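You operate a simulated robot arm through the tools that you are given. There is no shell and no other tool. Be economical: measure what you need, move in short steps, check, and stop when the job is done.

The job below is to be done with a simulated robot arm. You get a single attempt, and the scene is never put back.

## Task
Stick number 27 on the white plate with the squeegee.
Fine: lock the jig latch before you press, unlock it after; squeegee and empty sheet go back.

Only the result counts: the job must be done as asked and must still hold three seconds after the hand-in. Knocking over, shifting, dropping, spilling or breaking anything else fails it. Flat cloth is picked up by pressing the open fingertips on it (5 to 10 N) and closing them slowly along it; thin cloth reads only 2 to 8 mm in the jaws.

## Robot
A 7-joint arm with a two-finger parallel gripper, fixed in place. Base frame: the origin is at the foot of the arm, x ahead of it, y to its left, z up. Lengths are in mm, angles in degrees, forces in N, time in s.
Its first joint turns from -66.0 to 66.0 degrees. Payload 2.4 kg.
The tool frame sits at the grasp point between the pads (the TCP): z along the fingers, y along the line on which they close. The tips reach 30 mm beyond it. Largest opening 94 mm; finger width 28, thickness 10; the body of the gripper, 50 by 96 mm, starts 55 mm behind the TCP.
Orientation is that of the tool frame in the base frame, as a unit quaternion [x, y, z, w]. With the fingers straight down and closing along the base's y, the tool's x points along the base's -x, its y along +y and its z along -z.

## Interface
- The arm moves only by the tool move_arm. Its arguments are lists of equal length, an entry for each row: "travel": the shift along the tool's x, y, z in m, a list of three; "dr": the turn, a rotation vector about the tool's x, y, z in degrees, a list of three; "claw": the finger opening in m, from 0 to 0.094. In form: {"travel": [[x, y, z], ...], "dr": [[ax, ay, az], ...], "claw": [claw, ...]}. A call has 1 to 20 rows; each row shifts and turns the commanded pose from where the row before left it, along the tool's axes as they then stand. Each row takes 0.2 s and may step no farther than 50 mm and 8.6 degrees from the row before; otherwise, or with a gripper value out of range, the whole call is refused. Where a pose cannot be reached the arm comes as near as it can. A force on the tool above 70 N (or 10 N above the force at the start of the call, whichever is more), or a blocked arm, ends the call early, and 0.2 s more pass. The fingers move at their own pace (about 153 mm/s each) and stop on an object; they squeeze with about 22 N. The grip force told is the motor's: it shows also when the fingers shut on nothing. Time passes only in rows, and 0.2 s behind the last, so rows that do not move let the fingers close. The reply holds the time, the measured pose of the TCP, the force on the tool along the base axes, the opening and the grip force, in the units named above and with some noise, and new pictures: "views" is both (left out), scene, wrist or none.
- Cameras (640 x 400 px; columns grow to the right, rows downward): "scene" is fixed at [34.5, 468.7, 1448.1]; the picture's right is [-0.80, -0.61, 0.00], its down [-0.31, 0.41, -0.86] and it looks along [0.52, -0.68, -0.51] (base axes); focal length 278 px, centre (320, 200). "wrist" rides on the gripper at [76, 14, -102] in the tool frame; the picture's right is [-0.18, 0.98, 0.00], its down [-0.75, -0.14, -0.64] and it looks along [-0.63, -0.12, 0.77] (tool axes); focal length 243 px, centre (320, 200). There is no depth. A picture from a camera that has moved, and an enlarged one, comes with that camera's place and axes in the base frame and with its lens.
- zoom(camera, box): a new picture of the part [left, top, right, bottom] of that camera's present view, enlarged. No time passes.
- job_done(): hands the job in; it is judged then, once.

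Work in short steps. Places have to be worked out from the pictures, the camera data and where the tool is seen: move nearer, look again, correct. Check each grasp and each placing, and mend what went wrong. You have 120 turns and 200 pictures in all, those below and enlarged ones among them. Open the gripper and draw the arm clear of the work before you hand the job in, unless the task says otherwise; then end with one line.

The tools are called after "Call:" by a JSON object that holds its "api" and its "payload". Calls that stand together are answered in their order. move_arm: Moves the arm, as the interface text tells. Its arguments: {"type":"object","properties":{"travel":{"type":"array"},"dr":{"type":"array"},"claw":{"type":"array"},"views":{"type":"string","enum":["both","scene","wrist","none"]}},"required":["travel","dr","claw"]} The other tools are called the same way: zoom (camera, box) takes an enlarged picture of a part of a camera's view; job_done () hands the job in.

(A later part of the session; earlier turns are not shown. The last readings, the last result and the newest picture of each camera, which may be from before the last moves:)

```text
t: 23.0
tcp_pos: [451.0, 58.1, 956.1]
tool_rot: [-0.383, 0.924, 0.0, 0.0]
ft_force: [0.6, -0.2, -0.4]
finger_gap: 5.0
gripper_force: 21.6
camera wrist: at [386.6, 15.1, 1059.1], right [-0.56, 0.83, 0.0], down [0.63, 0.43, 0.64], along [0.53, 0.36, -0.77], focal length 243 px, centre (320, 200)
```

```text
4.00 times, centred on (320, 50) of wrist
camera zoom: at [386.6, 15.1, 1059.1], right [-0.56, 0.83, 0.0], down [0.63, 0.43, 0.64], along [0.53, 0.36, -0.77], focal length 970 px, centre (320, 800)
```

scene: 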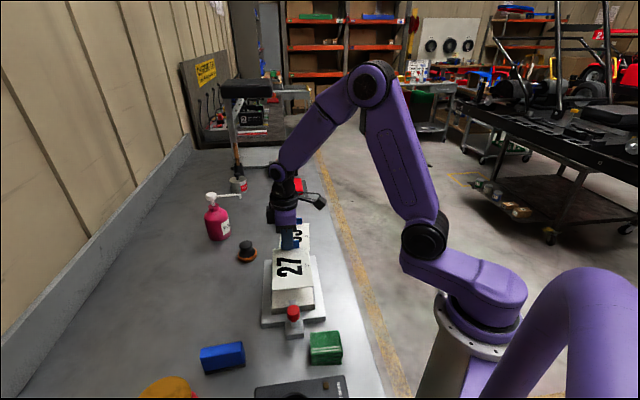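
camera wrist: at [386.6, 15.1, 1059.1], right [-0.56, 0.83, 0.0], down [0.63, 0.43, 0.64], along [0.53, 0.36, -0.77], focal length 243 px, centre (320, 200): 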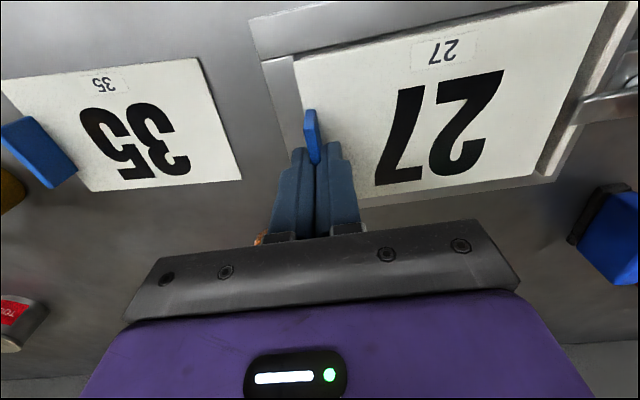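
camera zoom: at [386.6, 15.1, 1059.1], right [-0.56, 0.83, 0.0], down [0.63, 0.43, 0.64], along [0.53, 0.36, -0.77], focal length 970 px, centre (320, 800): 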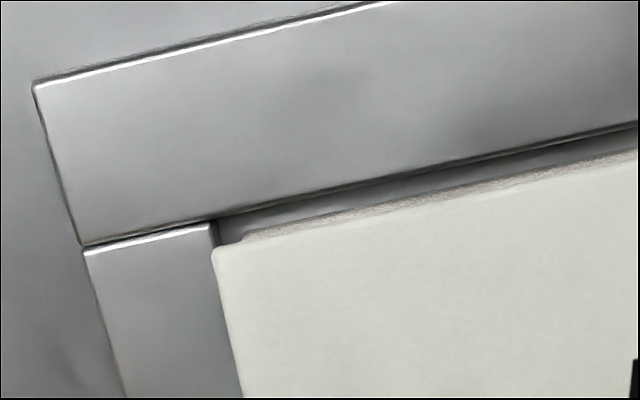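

It is a raised flange at the plate's near end; the plate surface is lower (~z 889), spanning u≈310–412 across and w≈-283…-125 along. So the sheet fits beside the bar without going under it. I trim 4 mm sideways and lower carefully.

Call:
{"api": "move_arm", "payload": {"travel": [[-0.004, 0.001, 0.008], [0, 0, 0.008], [0, 0, 0.004], [0, 0, 0]], "dr": [[0, 0, 0], [0, 0, 0], [0, 0, 0], [0, 0, 0]], "claw": [0.002, 0.002, 0.002, 0.002], "views": "wrist"}}

Call:
{"api": "zoom", "payload": {"camera": "scene", "box": [250, 240, 340, 340]}}

Call:
{"api": "zoom", "payload": {"camera": "wrist", "box": [240, 0, 640, 250]}}

```text
t: 24.0
tcp_pos: [454.8, 64.7, 936.0]
tool_rot: [-0.383, 0.924, 0.0, 0.0]
ft_force: [-0.2, 0.8, -0.4]
finger_gap: 4.8
gripper_force: 22.0
camera wrist: at [389.3, 20.9, 1038.7], right [-0.56, 0.83, 0.0], down [0.63, 0.43, 0.64], along [0.53, 0.36, -0.77], focal length 243 px, centre (320, 200)
```

wrist: 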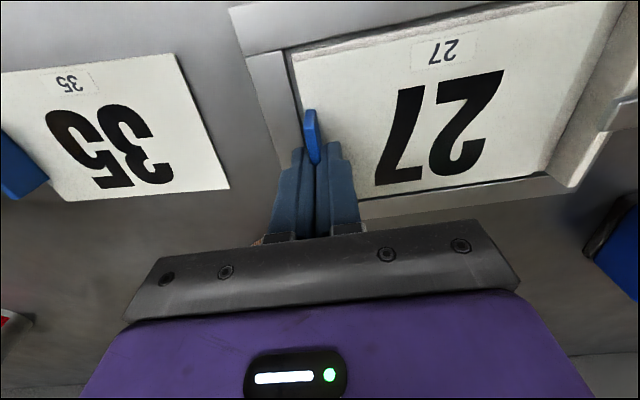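

```text
4.00 times, centred on (295, 290) of scene
camera zoom: at [34.5, 468.7, 1448.1], right [-0.8, -0.61, 0.0], down [-0.31, 0.41, -0.86], along [0.52, -0.68, -0.51], focal length 1114 px, centre (420, -160)
```

zoom: 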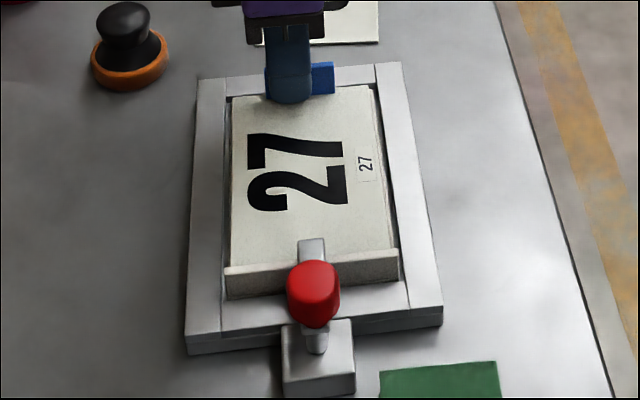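

```text
1.60 times, centred on (440, 125) of wrist
camera zoom: at [389.3, 20.9, 1038.7], right [-0.56, 0.83, 0.0], down [0.63, 0.43, 0.64], along [0.53, 0.36, -0.77], focal length 388 px, centre (128, 320)
```

zoom: 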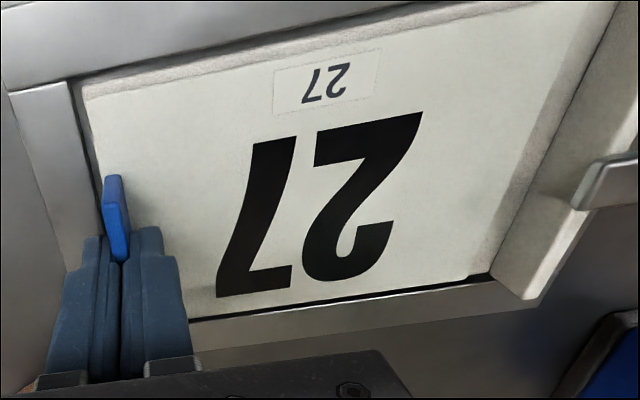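

Sheet is now just above the plate with roughly even margins. I lower gently until contact.

Call:
{"api": "move_arm", "payload": {"travel": [[0, 0, 0.004], [0, 0, 0.003], [0, 0, 0]], "dr": [[0, 0, 0], [0, 0, 0], [0, 0, 0]], "claw": [0.002, 0.002, 0.002], "views": "none"}}

Call:
{"api": "zoom", "payload": {"camera": "wrist", "box": [240, 0, 640, 250]}}

```text
t: 24.8
tcp_pos: [456.2, 63.2, 930.0]
tool_rot: [-0.383, 0.924, -0.001, 0.003]
ft_force: [-8.1, 4.9, 49.3]
finger_gap: 5.5
gripper_force: 22.2
```

```text
1.60 times, centred on (440, 125) of wrist
camera zoom: at [390.5, 20.1, 1032.0], right [-0.57, 0.82, 0.0], down [0.63, 0.43, 0.65], along [0.53, 0.36, -0.76], focal length 388 px, centre (128, 320)
```

zoom: 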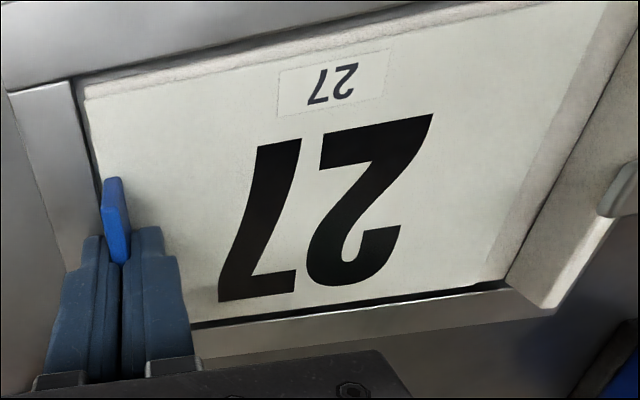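

Contact made; margins show the sheet ~2.5 mm too far toward the wall and ~5 mm too far from the flange. I raise 4 mm, shift, and set it down lightly.

Call:
{"api": "move_arm", "payload": {"travel": [[0, 0, -0.005], [0.0025, 0.005, 0], [0, 0, 0], [0, 0, 0.002], [0, 0, 0]], "dr": [[0, 0, 0], [0, 0, 0], [0, 0, 0], [0, 0, 0], [0, 0, 0]], "claw": [0.002, 0.002, 0.002, 0.002, 0.002], "views": "none"}}

Call:
{"api": "zoom", "payload": {"camera": "wrist", "box": [240, 0, 640, 250]}}

Call:
{"api": "zoom", "payload": {"camera": "scene", "box": [250, 250, 340, 340]}}

```text
t: 26.0
tcp_pos: [449.8, 65.8, 930.1]
tool_rot: [-0.383, 0.924, 0.0, 0.0]
ft_force: [0.5, -0.8, -0.6]
finger_gap: 5.3
gripper_force: 22.3
```

```text
1.60 times, centred on (440, 125) of wrist
camera zoom: at [384.1, 20.8, 1033.6], right [-0.56, 0.83, 0.0], down [0.63, 0.43, 0.64], along [0.53, 0.36, -0.77], focal length 388 px, centre (128, 320)
```

zoom: 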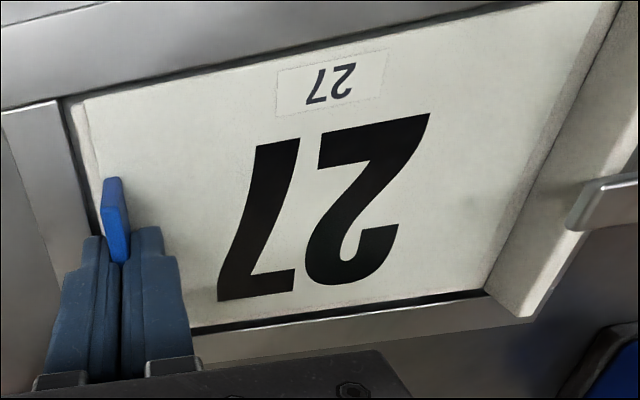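

```text
4.44 times, centred on (295, 295) of scene
camera zoom: at [34.5, 468.7, 1448.1], right [-0.8, -0.61, 0.0], down [-0.31, 0.41, -0.86], along [0.52, -0.68, -0.51], focal length 1237 px, centre (431, -222)
```

zoom: 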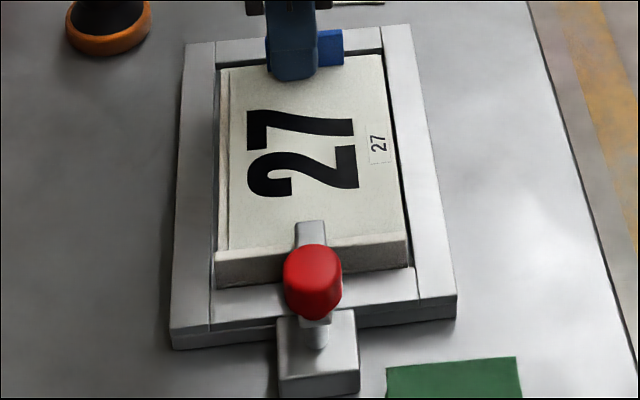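

Now the sheet sits ~2.5 mm too far toward the robot side. I nudge back 2.4 mm and set down.

Call:
{"api": "move_arm", "payload": {"travel": [[-0.0024, -0.0008, 0], [0, 0, 0], [0, 0, 0.001], [0, 0, 0]], "dr": [[0, 0, 0], [0, 0, 0], [0, 0, 0], [0, 0, 0]], "claw": [0.002, 0.002, 0.002, 0.002], "views": "none"}}

Call:
{"api": "zoom", "payload": {"camera": "wrist", "box": [240, 0, 640, 250]}}

Call:
{"api": "zoom", "payload": {"camera": "scene", "box": [250, 250, 340, 340]}}

```text
t: 27.0
tcp_pos: [451.4, 66.3, 928.8]
tool_rot: [-0.382, 0.924, -0.001, 0.001]
ft_force: [-3.5, -3.7, 24.1]
finger_gap: 5.2
gripper_force: 22.0
```

```text
1.60 times, centred on (440, 125) of wrist
camera zoom: at [387.2, 22.0, 1032.8], right [-0.56, 0.83, 0.0], down [0.63, 0.43, 0.64], along [0.53, 0.36, -0.77], focal length 388 px, centre (128, 320)
```

zoom: 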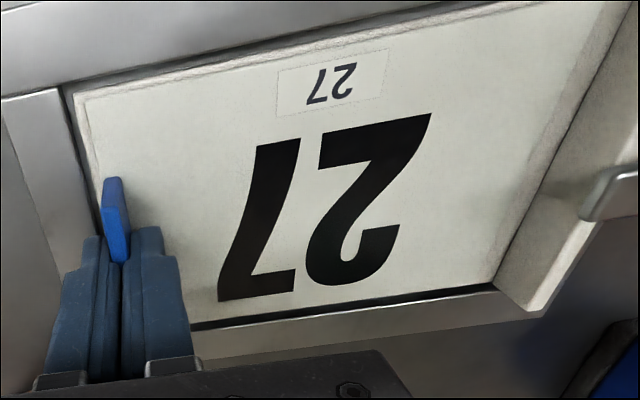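

```text
4.44 times, centred on (295, 295) of scene
camera zoom: at [34.1, 468.6, 1448.1], right [-0.8, -0.61, 0.0], down [-0.31, 0.41, -0.86], along [0.52, -0.68, -0.51], focal length 1237 px, centre (431, -222)
```

zoom: 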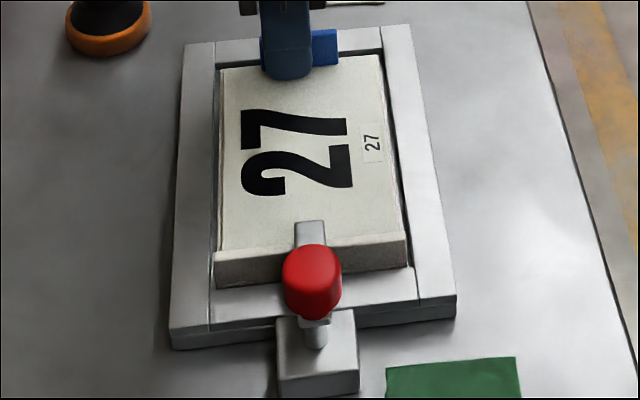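

Sheet is well centred on the plate. I release the fin, rise and verify.

Call:
{"api": "move_arm", "payload": {"travel": [[0, 0, -0.002], [0, 0, 0], [0, 0, 0], [0, 0, -0.02], [0, 0, -0.04], [0, 0, -0.04], [0, 0, 0]], "dr": [[0, 0, 0], [0, 0, 0], [0, 0, 0], [0, 0, 0], [0, 0, 0], [0, 0, 0], [0, 0, 0]], "claw": [0.002, 0.012, 0.03, 0.03, 0.03, 0.03, 0.03], "views": "wrist"}}

Call:
{"api": "zoom", "payload": {"camera": "scene", "box": [190, 250, 350, 390]}}

```text
t: 28.6
tcp_pos: [450.7, 65.8, 1031.5]
tool_rot: [-0.383, 0.924, 0.001, 0.001]
ft_force: [0.1, 0.2, 0.0]
finger_gap: 29.7
gripper_force: 0.0
camera wrist: at [385.7, 22.6, 1133.4], right [-0.56, 0.83, 0.0], down [0.63, 0.43, 0.64], along [0.53, 0.36, -0.77], focal length 243 px, centre (320, 200)
```

wrist: 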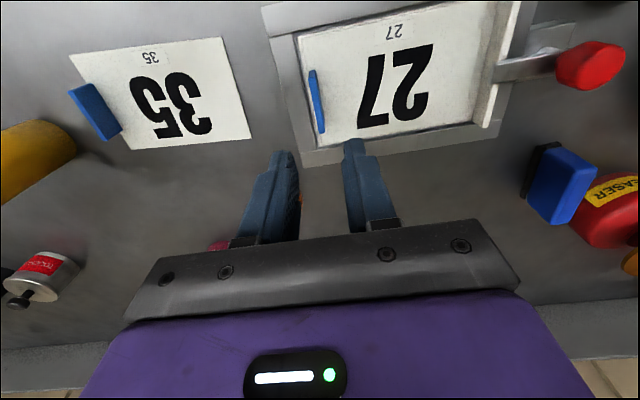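

```text
2.86 times, centred on (270, 320) of scene
camera zoom: at [34.5, 468.7, 1448.1], right [-0.8, -0.61, 0.0], down [-0.31, 0.41, -0.86], along [0.52, -0.68, -0.51], focal length 795 px, centre (463, -143)
```

zoom: 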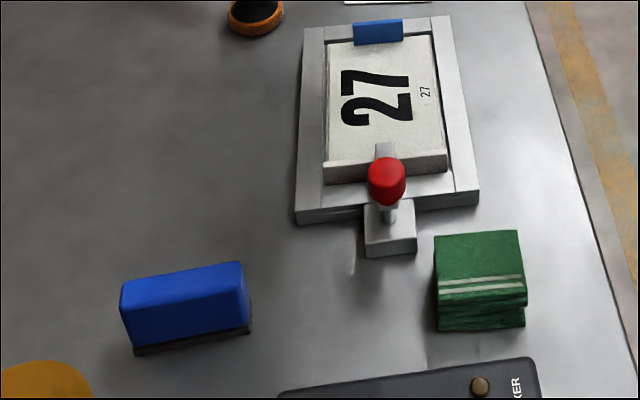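

Sheet lies on the plate, latch locked. Now I go above the squeegee (blue block), estimated near (371,330).

Call:
{"api": "move_arm", "payload": {"travel": [[-0.0217, 0.0405, 0], [-0.0217, 0.0405, 0], [-0.0217, 0.0405, 0], [-0.0217, 0.0405, 0], [-0.0217, 0.0405, 0], [-0.0217, 0.0405, 0], [0, 0, 0]], "dr": [[0, 0, 0], [0, 0, 0], [0, 0, 0], [0, 0, 0], [0, 0, 0], [0, 0, 0], [0, 0, 0]], "claw": [0.06, 0.08, 0.08, 0.08, 0.08, 0.08, 0.08]}}

Call:
{"api": "zoom", "payload": {"camera": "wrist", "box": [220, 20, 460, 170]}}

```text
t: 30.2
tcp_pos: [371.8, 331.7, 1035.2]
tool_rot: [-0.382, 0.924, 0.0, -0.001]
ft_force: [0.4, -0.8, 0.2]
finger_gap: 79.8
gripper_force: 0.1
camera wrist: at [307.5, 288.2, 1138.8], right [-0.56, 0.83, 0.0], down [0.63, 0.43, 0.64], along [0.53, 0.36, -0.77], focal length 243 px, centre (320, 200)
```

scene: 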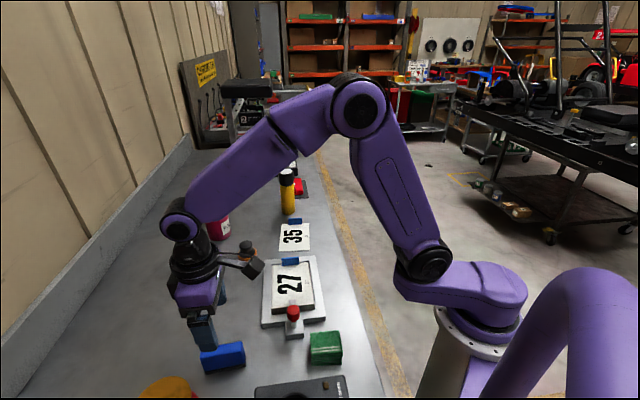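
wrist: 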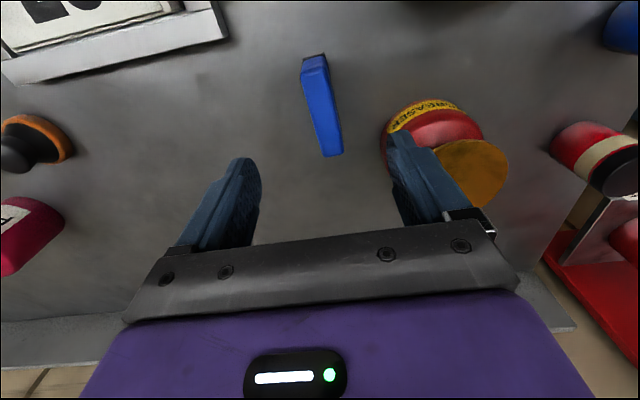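

```text
2.67 times, centred on (340, 95) of wrist
camera zoom: at [307.5, 288.2, 1138.8], right [-0.56, 0.83, 0.0], down [0.63, 0.43, 0.64], along [0.53, 0.36, -0.77], focal length 647 px, centre (267, 480)
```

zoom: 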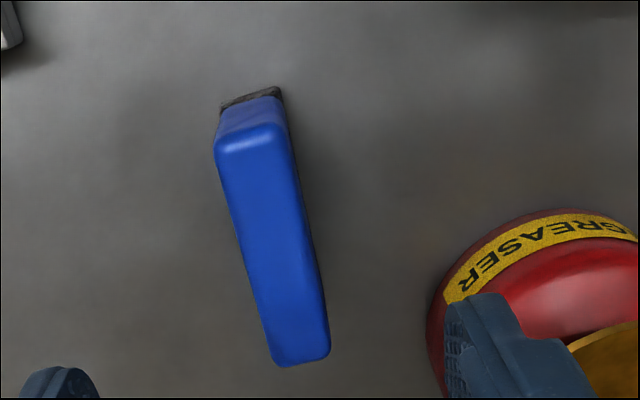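

The squeegee top centre is about (373,337), aligned with the tool to 2°, ~22 mm thick. I centre over it and descend partly with a narrower opening (degreaser can is nearby).

Call:
{"api": "move_arm", "payload": {"travel": [[-0.0046, 0.003, 0.02], [0, 0, 0.025], [0, 0, 0.025], [0, 0, 0]], "dr": [[0, 0, 0], [0, 0, 0], [0, 0, 0], [0, 0, 0]], "claw": [0.05, 0.05, 0.05, 0.05]}}

Call:
{"api": "zoom", "payload": {"camera": "wrist", "box": [200, 50, 440, 200]}}

Call:
{"api": "zoom", "payload": {"camera": "scene", "box": [160, 300, 280, 390]}}

```text
t: 31.2
tcp_pos: [373.2, 335.8, 962.3]
tool_rot: [-0.382, 0.924, -0.001, 0.0]
ft_force: [0.0, 0.4, 0.3]
finger_gap: 49.9
gripper_force: 0.1
camera wrist: at [308.0, 291.8, 1066.0], right [-0.56, 0.83, 0.0], down [0.63, 0.43, 0.64], along [0.53, 0.36, -0.77], focal length 243 px, centre (320, 200)
```

scene: 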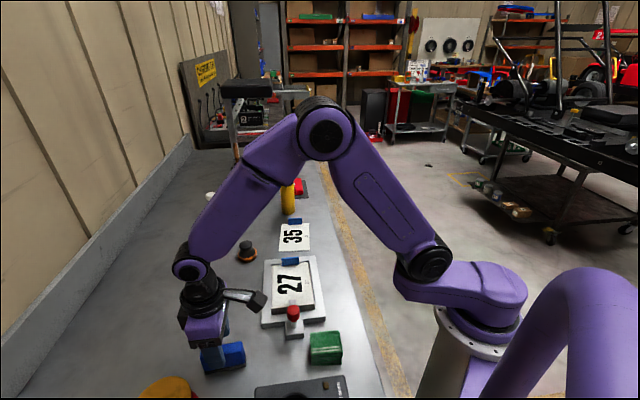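
wrist: 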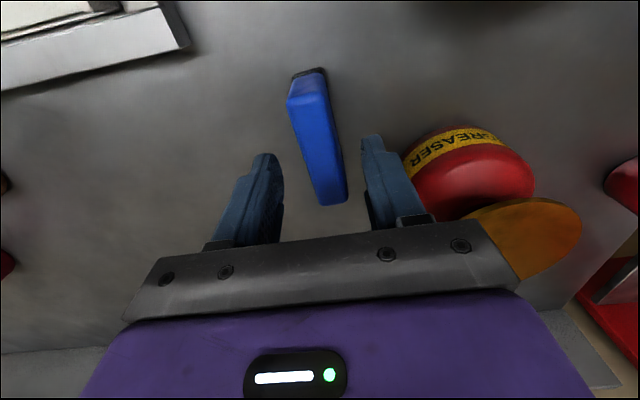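

```text
2.67 times, centred on (320, 125) of wrist
camera zoom: at [308.0, 291.8, 1066.0], right [-0.56, 0.83, 0.0], down [0.63, 0.43, 0.64], along [0.53, 0.36, -0.77], focal length 647 px, centre (320, 400)
```

zoom: 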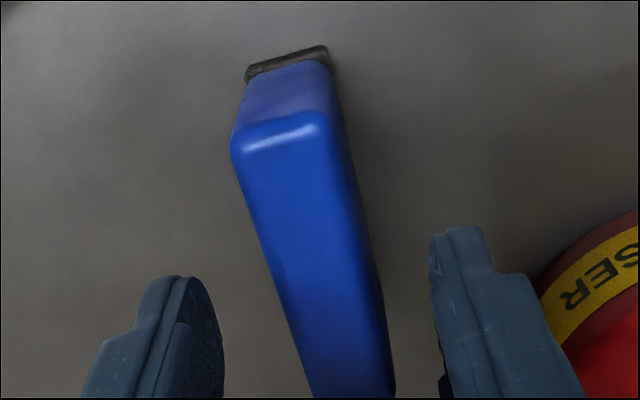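

```text
4.44 times, centred on (220, 345) of scene
camera zoom: at [34.5, 468.7, 1448.1], right [-0.8, -0.61, 0.0], down [-0.31, 0.41, -0.86], along [0.52, -0.68, -0.51], focal length 1237 px, centre (764, -444)
```

zoom: 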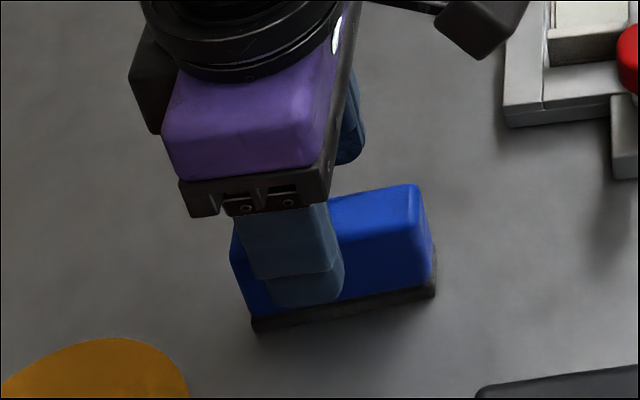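

Squeegee top is near z≈938, centre ≈(370,335). I trim slightly, descend to z≈929 and close on it.

Call:
{"api": "move_arm", "payload": {"travel": [[0.003, 0.001, 0.012], [0, 0, 0.012], [0, 0, 0.009], [0, 0, 0], [0, 0, 0], [0, 0, 0], [0, 0, 0]], "dr": [[0, 0, 0], [0, 0, 0], [0, 0, 0], [0, 0, 0], [0, 0, 0], [0, 0, 0], [0, 0, 0]], "claw": [0.05, 0.05, 0.05, 0.05, 0.035, 0.015, 0.015]}}

Call:
{"api": "zoom", "payload": {"camera": "scene", "box": [160, 300, 280, 390]}}

```text
t: 32.8
tcp_pos: [369.7, 334.5, 930.0]
tool_rot: [-0.382, 0.924, 0.001, 0.0]
ft_force: [-0.1, -0.4, -0.5]
finger_gap: 26.0
gripper_force: 21.9
camera wrist: at [305.7, 289.7, 1032.9], right [-0.56, 0.83, 0.0], down [0.63, 0.43, 0.64], along [0.53, 0.36, -0.77], focal length 243 px, centre (320, 200)
```

scene: 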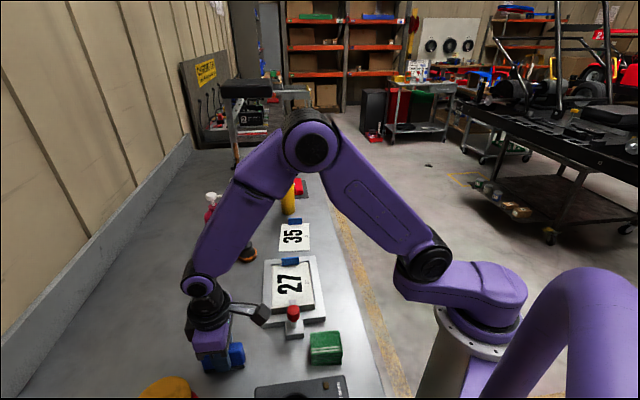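
wrist: 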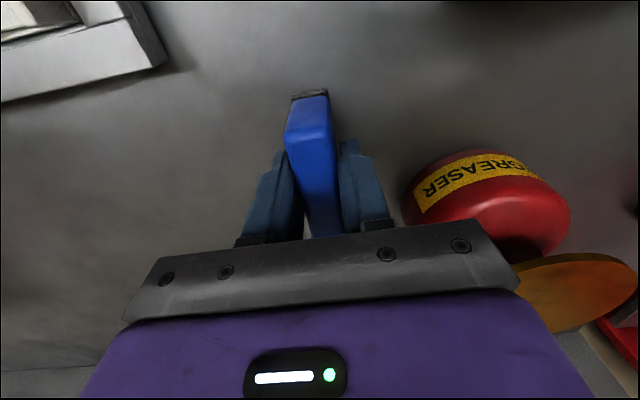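

```text
4.44 times, centred on (220, 345) of scene
camera zoom: at [34.5, 468.7, 1448.1], right [-0.8, -0.61, 0.0], down [-0.31, 0.41, -0.86], along [0.52, -0.68, -0.51], focal length 1237 px, centre (764, -444)
```

zoom: 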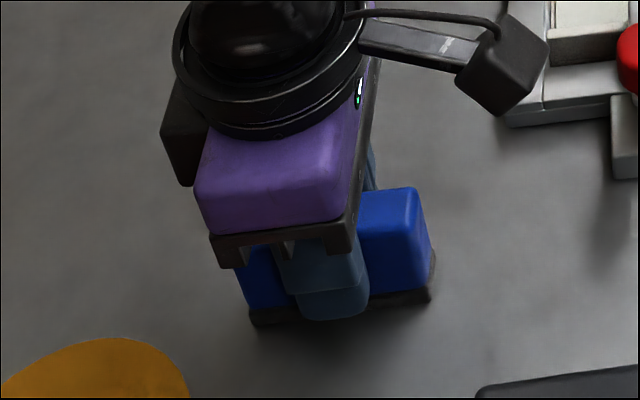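

Squeegee gripped (26 mm) at TCP (369.7,334.5,930), which I note for returning. I lift it high and carry it over the sheet, beginning on the fin side of the number.

Call:
{"api": "move_arm", "payload": {"travel": [[0, 0, -0.02], [0, 0, -0.045], [0, 0, -0.045], [0.0228, -0.0334, 0], [0.0228, -0.0334, 0], [0.0228, -0.0334, 0], [0.0228, -0.0334, 0], [0.0228, -0.0334, 0], [0.0228, -0.0334, 0], [0, 0, 0]], "dr": [[0, 0, 0], [0, 0, 0], [0, 0, 0], [0, 0, 0], [0, 0, 0], [0, 0, 0], [0, 0, 0], [0, 0, 0], [0, 0, 0], [0, 0, 0]], "claw": [0.015, 0.015, 0.015, 0.015, 0.015, 0.015, 0.015, 0.015, 0.015, 0.015]}}

Call:
{"api": "zoom", "payload": {"camera": "scene", "box": [240, 220, 360, 340]}}

```text
t: 35.0
tcp_pos: [414.1, 95.3, 1040.4]
tool_rot: [-0.383, 0.924, 0.0, 0.0]
ft_force: [0.5, 0.6, -1.4]
finger_gap: 25.7
gripper_force: 22.0
camera wrist: at [350.3, 51.7, 1143.3], right [-0.57, 0.82, 0.0], down [0.63, 0.43, 0.64], along [0.53, 0.36, -0.77], focal length 243 px, centre (320, 200)
```

scene: 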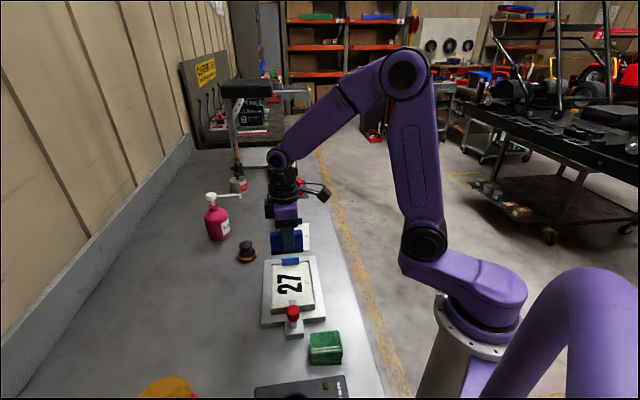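
wrist: 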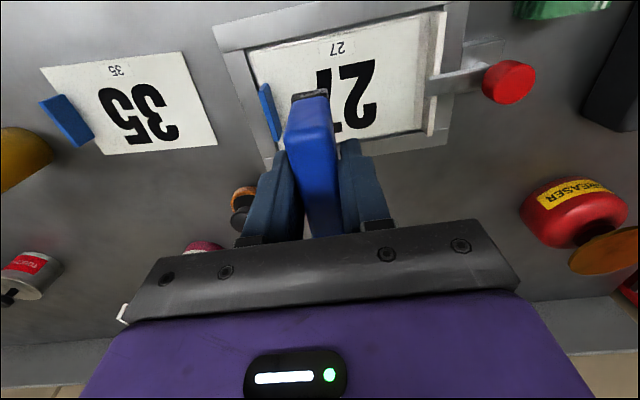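

```text
3.33 times, centred on (300, 280) of scene
camera zoom: at [34.5, 468.7, 1448.1], right [-0.8, -0.61, 0.0], down [-0.31, 0.41, -0.86], along [0.52, -0.68, -0.51], focal length 928 px, centre (387, -67)
```

zoom: 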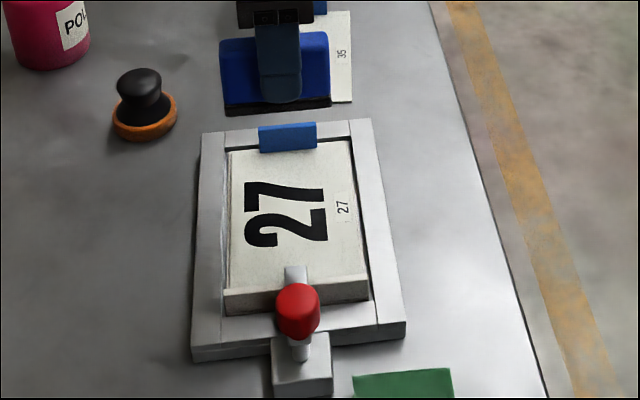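

Number spans about w -230…-165, u 336…400. I position at w≈-234, u≈367 and lower to just above the sheet (TCP z≈950).

Call:
{"api": "move_arm", "payload": {"travel": [[-0.007, -0.0086, 0.02], [0, 0, 0.03], [0, 0, 0.025], [0, 0, 0.015], [0, 0, 0]], "dr": [[0, 0, 0], [0, 0, 0], [0, 0, 0], [0, 0, 0], [0, 0, 0]], "claw": [0.015, 0.015, 0.015, 0.015, 0.015], "views": "wrist"}}

Call:
{"api": "zoom", "payload": {"camera": "scene", "box": [245, 230, 345, 330]}}

```text
t: 36.2
tcp_pos: [424.3, 92.5, 951.9]
tool_rot: [-0.382, 0.924, 0.0, 0.0]
ft_force: [0.1, 0.6, -0.9]
finger_gap: 26.0
gripper_force: 22.7
camera wrist: at [360.2, 49.0, 1055.0], right [-0.56, 0.83, 0.0], down [0.63, 0.43, 0.64], along [0.53, 0.36, -0.77], focal length 243 px, centre (320, 200)
```

wrist: 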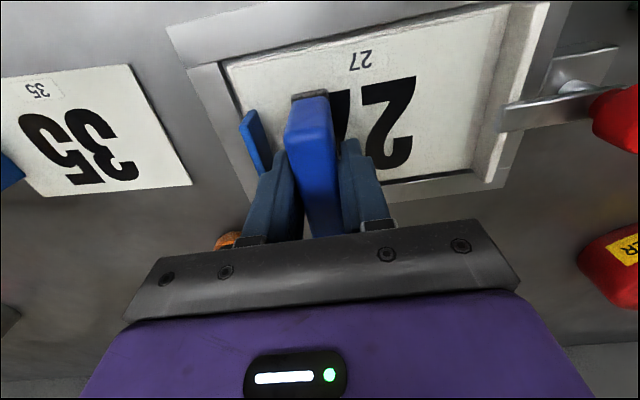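

```text
4.00 times, centred on (295, 280) of scene
camera zoom: at [34.5, 468.7, 1448.1], right [-0.8, -0.61, 0.0], down [-0.31, 0.41, -0.86], along [0.52, -0.68, -0.51], focal length 1114 px, centre (420, -120)
```

zoom: 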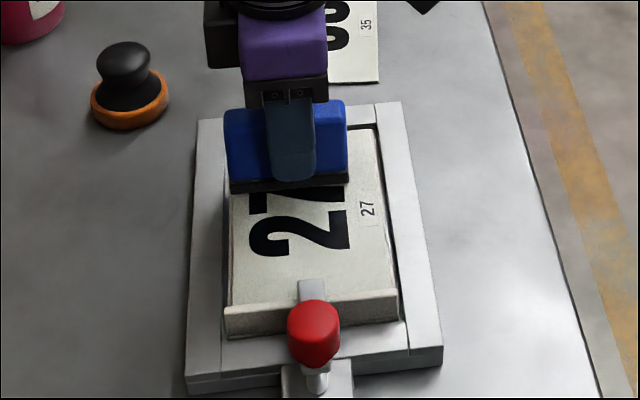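

Squeegee is poised at the "7" side, clear of fin. I lower 8 mm in small steps and read the force.

Call:
{"api": "move_arm", "payload": {"travel": [[0, 0, 0.003], [0, 0, 0.003], [0, 0, 0.002], [0, 0, 0]], "dr": [[0, 0, 0], [0, 0, 0], [0, 0, 0], [0, 0, 0]], "claw": [0.015, 0.015, 0.015, 0.015], "views": "none"}}

```text
t: 37.2
tcp_pos: [425.7, 94.6, 943.0]
tool_rot: [-0.383, 0.924, 0.0, 0.0]
ft_force: [0.5, -0.8, 13.4]
finger_gap: 25.8
gripper_force: 22.1
```

Contact with ~13 N. I sweep a first 15 mm slowly and check the sheet does not drag along.

Call:
{"api": "move_arm", "payload": {"travel": [[0, 0.004, 0], [0, 0.004, 0], [0, 0.004, 0], [0, 0.004, 0]], "dr": [[0, 0, 0], [0, 0, 0], [0, 0, 0], [0, 0, 0]], "claw": [0.015, 0.015, 0.015, 0.015], "views": "none"}}

Call:
{"api": "zoom", "payload": {"camera": "scene", "box": [245, 230, 345, 330]}}

```text
t: 38.2
tcp_pos: [414.5, 105.9, 942.2]
tool_rot: [-0.383, 0.924, 0.0, 0.0]
ft_force: [3.1, -4.4, 15.8]
finger_gap: 26.3
gripper_force: 22.1
```

```text
4.00 times, centred on (295, 280) of scene
camera zoom: at [34.4, 468.5, 1448.1], right [-0.8, -0.61, 0.0], down [-0.31, 0.41, -0.86], along [0.52, -0.68, -0.51], focal length 1114 px, centre (420, -120)
```

zoom: 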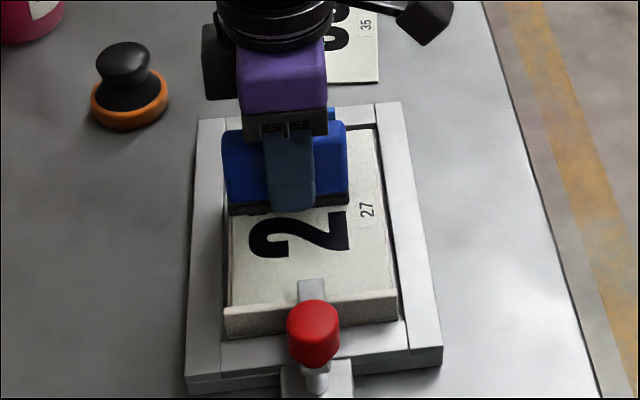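

The sheet stays put under 16 N. I continue the sweep over the "2" (56 mm), stopping short of the bar.

Call:
{"api": "move_arm", "payload": {"travel": [[0, 0.004, 0], [0, 0.004, 0], [0, 0.004, 0], [0, 0.004, 0], [0, 0.004, 0], [0, 0.004, 0], [0, 0.004, 0], [0, 0.004, 0], [0, 0.004, 0], [0, 0.004, 0], [0, 0.004, 0], [0, 0.004, 0], [0, 0.004, 0], [0, 0.004, 0]], "dr": [[0, 0, 0], [0, 0, 0], [0, 0, 0], [0, 0, 0], [0, 0, 0], [0, 0, 0], [0, 0, 0], [0, 0, 0], [0, 0, 0], [0, 0, 0], [0, 0, 0], [0, 0, 0], [0, 0, 0], [0, 0, 0]], "claw": [0.015, 0.015, 0.015, 0.015, 0.015, 0.015, 0.015, 0.015, 0.015, 0.015, 0.015, 0.015, 0.015, 0.015]}}

Call:
{"api": "zoom", "payload": {"camera": "scene", "box": [245, 230, 345, 330]}}

```text
t: 41.2
tcp_pos: [373.6, 147.0, 939.5]
tool_rot: [-0.382, 0.924, 0.0, 0.001]
ft_force: [2.9, -1.9, 9.0]
finger_gap: 25.6
gripper_force: 22.1
camera wrist: at [308.9, 101.2, 1043.6], right [-0.56, 0.83, 0.0], down [0.63, 0.43, 0.64], along [0.53, 0.36, -0.77], focal length 243 px, centre (320, 200)
```

scene: 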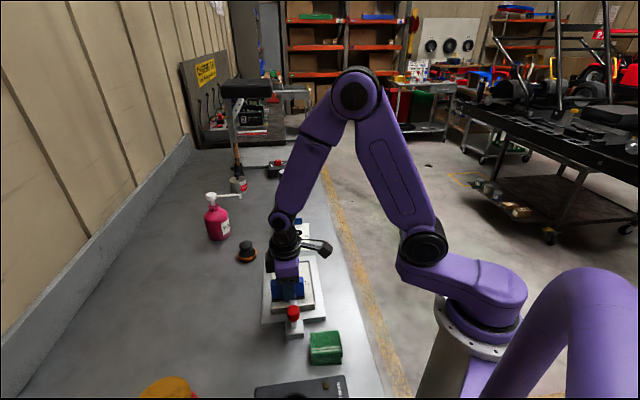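
wrist: 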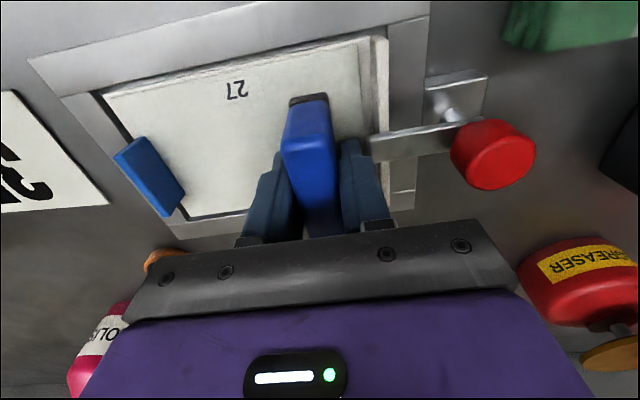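

```text
4.00 times, centred on (295, 280) of scene
camera zoom: at [34.5, 468.6, 1448.1], right [-0.8, -0.61, 0.0], down [-0.31, 0.41, -0.86], along [0.52, -0.68, -0.51], focal length 1114 px, centre (420, -120)
```

zoom: 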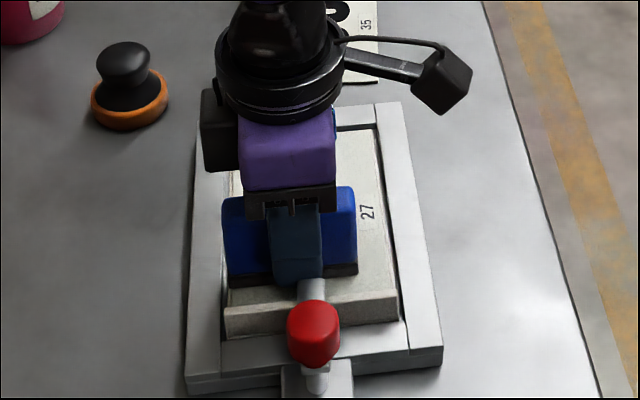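

The digits have vanished from the sheet behind the squeegee — transferred. I lift and look at the whole sheet.

Call:
{"api": "move_arm", "payload": {"travel": [[0, 0, -0.02], [0, 0, -0.04], [0, 0, -0.045], [0, 0, 0]], "dr": [[0, 0, 0], [0, 0, 0], [0, 0, 0], [0, 0, 0]], "claw": [0.015, 0.015, 0.015, 0.015], "views": "wrist"}}

Call:
{"api": "zoom", "payload": {"camera": "scene", "box": [245, 230, 345, 330]}}

```text
t: 42.2
tcp_pos: [372.2, 144.5, 1046.2]
tool_rot: [-0.383, 0.924, 0.0, 0.001]
ft_force: [-0.9, -0.5, -1.1]
finger_gap: 26.0
gripper_force: 22.0
camera wrist: at [307.9, 101.6, 1149.8], right [-0.56, 0.83, 0.0], down [0.63, 0.43, 0.64], along [0.53, 0.36, -0.77], focal length 243 px, centre (320, 200)
```

wrist: 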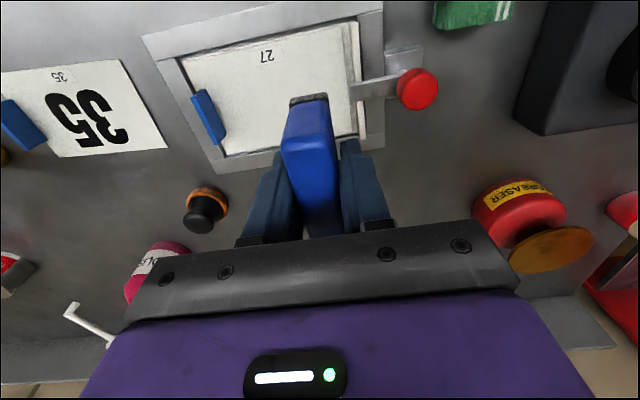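

```text
4.00 times, centred on (295, 280) of scene
camera zoom: at [34.5, 468.7, 1448.1], right [-0.8, -0.61, 0.0], down [-0.31, 0.41, -0.86], along [0.52, -0.68, -0.51], focal length 1114 px, centre (420, -120)
```

zoom: 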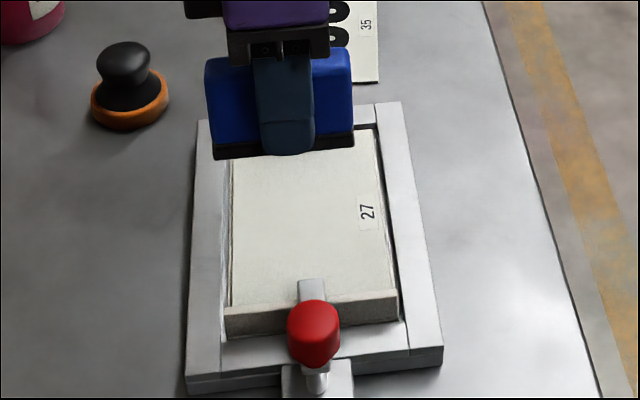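

The whole number has transferred. Now I return the squeegee to its place, stopping above the spot first.

Call:
{"api": "move_arm", "payload": {"travel": [[-0.0265, 0.0272, 0], [-0.0265, 0.0272, 0], [-0.0265, 0.0272, 0], [-0.0265, 0.0272, 0], [-0.0265, 0.0272, 0], [0, 0, 0.03], [0, 0, 0.04], [0, 0, 0.02], [0, 0, 0]], "dr": [[0, 0, 0], [0, 0, 0], [0, 0, 0], [0, 0, 0], [0, 0, 0], [0, 0, 0], [0, 0, 0], [0, 0, 0], [0, 0, 0]], "claw": [0.015, 0.015, 0.015, 0.015, 0.015, 0.015, 0.015, 0.015, 0.015]}}

Call:
{"api": "zoom", "payload": {"camera": "scene", "box": [160, 300, 280, 390]}}

```text
t: 44.2
tcp_pos: [372.1, 337.0, 957.5]
tool_rot: [-0.383, 0.924, 0.0, 0.0]
ft_force: [-0.1, 0.4, -0.3]
finger_gap: 25.8
gripper_force: 22.0
camera wrist: at [307.1, 292.6, 1060.9], right [-0.56, 0.83, 0.0], down [0.63, 0.43, 0.64], along [0.53, 0.36, -0.77], focal length 243 px, centre (320, 200)
```

scene: 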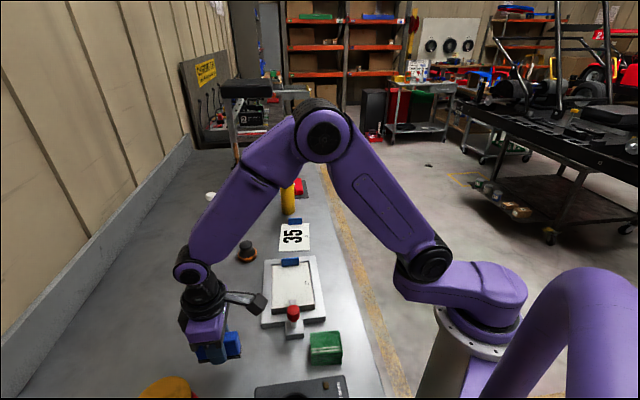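
wrist: 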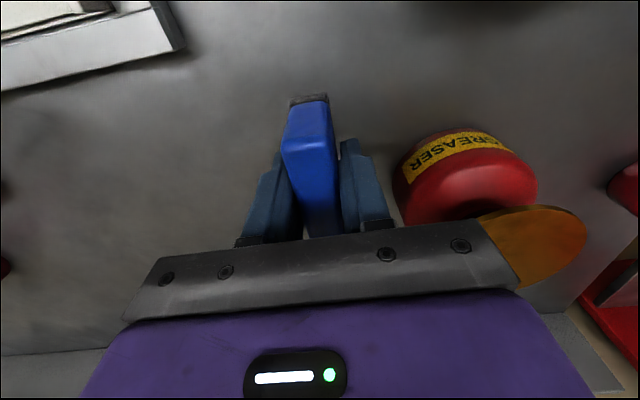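

```text
4.44 times, centred on (220, 345) of scene
camera zoom: at [34.5, 468.7, 1448.1], right [-0.8, -0.61, 0.0], down [-0.31, 0.41, -0.86], along [0.52, -0.68, -0.51], focal length 1237 px, centre (764, -444)
```

zoom: 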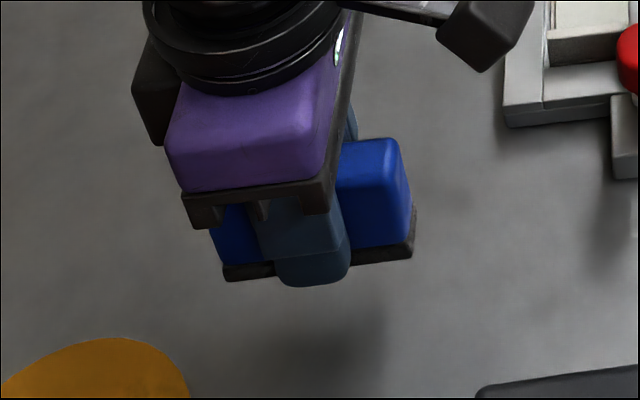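

I trim 3.5 mm and lower to just about contact.

Call:
{"api": "move_arm", "payload": {"travel": [[0.0035, 0, 0.012], [0, 0, 0.009], [0, 0, 0.004], [0, 0, 0.002], [0, 0, 0]], "dr": [[0, 0, 0], [0, 0, 0], [0, 0, 0], [0, 0, 0], [0, 0, 0]], "claw": [0.015, 0.015, 0.015, 0.015, 0.015], "views": "none"}}

Call:
{"api": "zoom", "payload": {"camera": "scene", "box": [160, 300, 280, 390]}}

```text
t: 45.4
tcp_pos: [369.7, 333.2, 930.7]
tool_rot: [-0.384, 0.924, 0.001, 0.001]
ft_force: [-0.6, -0.2, -1.5]
finger_gap: 26.0
gripper_force: 21.7
```

```text
4.44 times, centred on (220, 345) of scene
camera zoom: at [34.5, 468.7, 1448.1], right [-0.8, -0.61, 0.0], down [-0.31, 0.41, -0.86], along [0.52, -0.68, -0.51], focal length 1237 px, centre (764, -444)
```

zoom: 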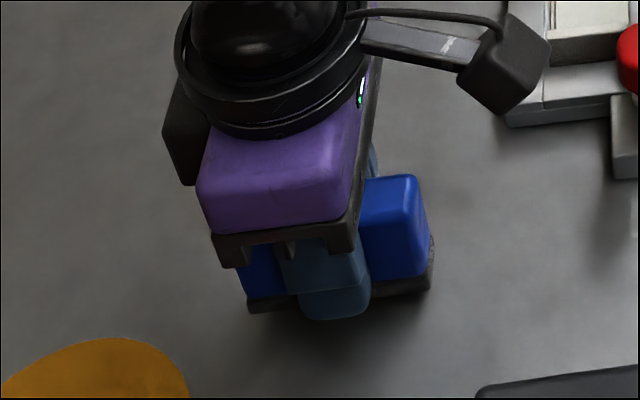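

The squeegee slid up a few mm in the jaws, so it still hovers ~5 mm. I lower in 1.5 mm steps until contact.

Call:
{"api": "move_arm", "payload": {"travel": [[0, 0, 0.002], [0, 0, 0.0015], [0, 0, 0.001], [0, 0, 0]], "dr": [[0, 0, 0], [0, 0, 0], [0, 0, 0], [0, 0, 0]], "claw": [0.015, 0.015, 0.015, 0.015], "views": "none"}}

```text
t: 46.4
tcp_pos: [370.0, 331.8, 923.0]
tool_rot: [-0.383, 0.924, 0.0, 0.001]
ft_force: [0.4, 0.8, -0.9]
finger_gap: 26.0
gripper_force: 22.2
```

No contact yet; lower a little more.

Call:
{"api": "move_arm", "payload": {"travel": [[0, 0.001, 0.001], [0, 0, 0.001], [0, 0, 0.001], [0, 0, 0]], "dr": [[0, 0, 0], [0, 0, 0], [0, 0, 0], [0, 0, 0]], "claw": [0.015, 0.015, 0.015, 0.015], "views": "none"}}

Call:
{"api": "zoom", "payload": {"camera": "scene", "box": [160, 300, 280, 390]}}

```text
t: 47.4
tcp_pos: [369.4, 332.9, 921.1]
tool_rot: [-0.383, 0.924, 0.0, 0.0]
ft_force: [0.2, 0.0, -0.9]
finger_gap: 25.9
gripper_force: 22.5
```

```text
4.44 times, centred on (220, 345) of scene
camera zoom: at [34.5, 468.7, 1448.1], right [-0.8, -0.61, 0.0], down [-0.31, 0.41, -0.86], along [0.52, -0.68, -0.51], focal length 1237 px, centre (764, -444)
```

zoom: 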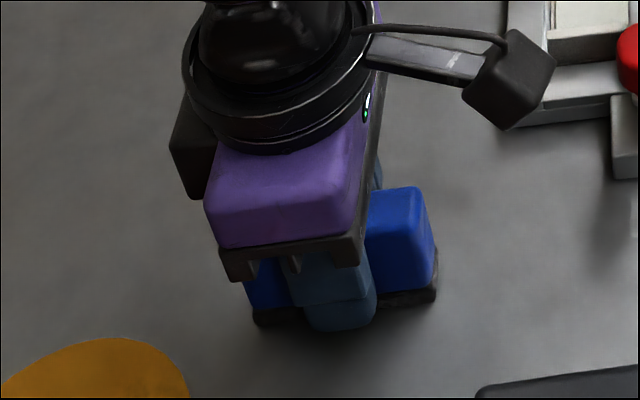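

It's practically at the original height; one more millimetre for contact, then release.

Call:
{"api": "move_arm", "payload": {"travel": [[0, 0, 0.001], [0, 0, 0.0007], [0, 0, 0]], "dr": [[0, 0, 0], [0, 0, 0], [0, 0, 0]], "claw": [0.015, 0.015, 0.015], "views": "none"}}

```text
t: 48.2
tcp_pos: [368.9, 332.7, 920.1]
tool_rot: [-0.383, 0.924, 0.001, 0.001]
ft_force: [-2.5, -2.1, 16.2]
finger_gap: 25.8
gripper_force: 22.3
```

Contact with the table (16 N). I ease off, open narrowly, and rise.

Call:
{"api": "move_arm", "payload": {"travel": [[0, 0, -0.0007], [0, 0, 0], [0, 0, 0], [0, 0, -0.03], [0, 0, -0.04], [0, 0, -0.045], [0, 0, 0]], "dr": [[0, 0, 0], [0, 0, 0], [0, 0, 0], [0, 0, 0], [0, 0, 0], [0, 0, 0], [0, 0, 0]], "claw": [0.015, 0.035, 0.05, 0.05, 0.05, 0.05, 0.05]}}

Call:
{"api": "zoom", "payload": {"camera": "scene", "box": [190, 250, 350, 390]}}

```text
t: 49.8
tcp_pos: [369.1, 332.6, 1039.8]
tool_rot: [-0.384, 0.923, 0.0, 0.0]
ft_force: [-0.6, 0.6, 0.8]
finger_gap: 50.0
gripper_force: 0.1
camera wrist: at [303.7, 287.7, 1141.9], right [-0.56, 0.83, 0.0], down [0.63, 0.43, 0.64], along [0.53, 0.36, -0.77], focal length 243 px, centre (320, 200)
```

scene: 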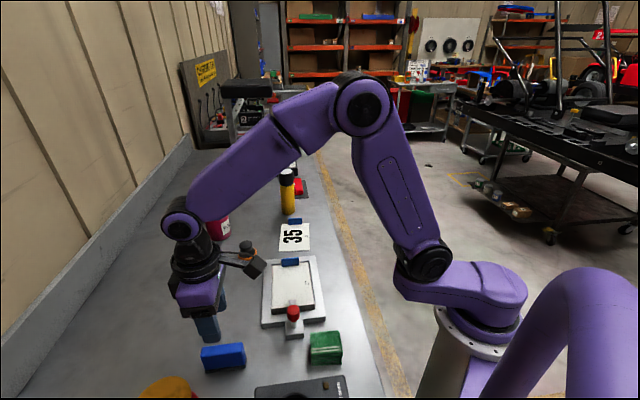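
wrist: 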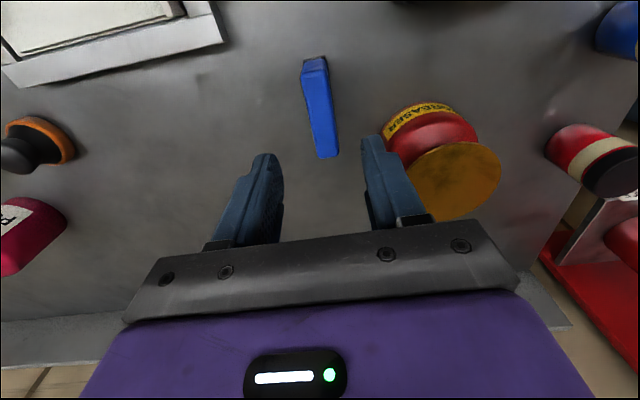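

```text
2.86 times, centred on (270, 320) of scene
camera zoom: at [34.5, 468.7, 1448.1], right [-0.8, -0.61, 0.0], down [-0.31, 0.41, -0.86], along [0.52, -0.68, -0.51], focal length 795 px, centre (463, -143)
```

zoom: 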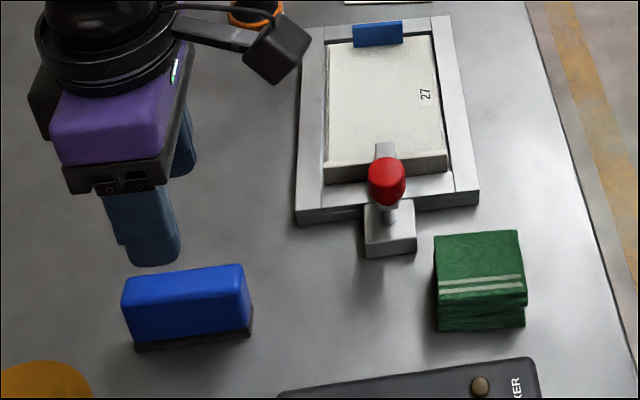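

Squeegee stands back in its place. Next the latch: move over the knob at (313.5,197.5) with the tool at -45°, and descend to z≈958.

Call:
{"api": "move_arm", "payload": {"travel": [[0.0449, -0.0187, 0], [0.0449, -0.0187, 0], [0.0449, -0.0187, 0], [0, 0, 0.03], [0, 0, 0.02], [0, 0, 0]], "dr": [[0, 0, 0], [0, 0, 0], [0, 0, 0], [0, 0, 0], [0, 0, 0], [0, 0, 0]], "claw": [0.08, 0.08, 0.08, 0.08, 0.08, 0.08], "views": "wrist"}}

```text
t: 51.2
tcp_pos: [314.2, 196.2, 986.4]
tool_rot: [-0.383, 0.924, 0.0, 0.001]
ft_force: [-0.2, 0.6, 0.4]
finger_gap: 80.3
gripper_force: 0.1
camera wrist: at [249.9, 152.8, 1088.8], right [-0.56, 0.83, 0.0], down [0.63, 0.43, 0.64], along [0.53, 0.36, -0.77], focal length 243 px, centre (320, 200)
```

wrist: 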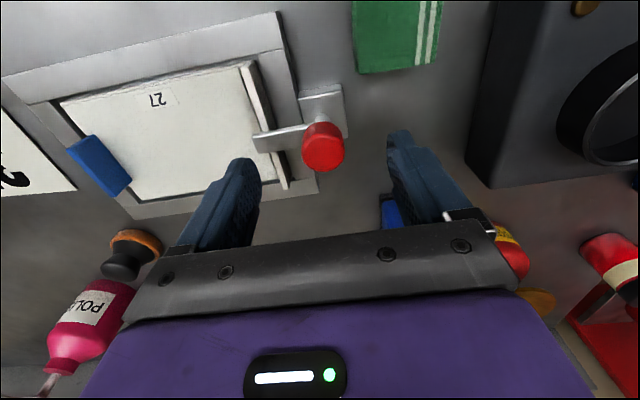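

Position matches the earlier knob grasp; I descend to z≈958 and close on the knob.

Call:
{"api": "move_arm", "payload": {"travel": [[0, 0, 0.014], [0, 0, 0.0135], [0, 0, 0], [0, 0, 0], [0, 0, 0], [0, 0, 0]], "dr": [[0, 0, 0], [0, 0, 0], [0, 0, 0], [0, 0, 0], [0, 0, 0], [0, 0, 0]], "claw": [0.08, 0.08, 0.06, 0.045, 0.03, 0.02], "views": "wrist"}}

```text
t: 52.6
tcp_pos: [312.6, 197.5, 958.1]
tool_rot: [-0.384, 0.923, 0.0, 0.001]
ft_force: [-6.9, 7.2, -3.7]
finger_gap: 27.6
gripper_force: 45.3
camera wrist: at [248.2, 154.1, 1060.8], right [-0.57, 0.82, 0.0], down [0.63, 0.43, 0.64], along [0.53, 0.36, -0.77], focal length 243 px, centre (320, 200)
```

wrist: 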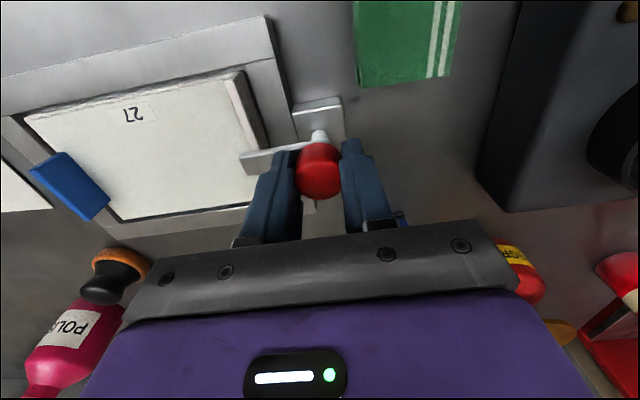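

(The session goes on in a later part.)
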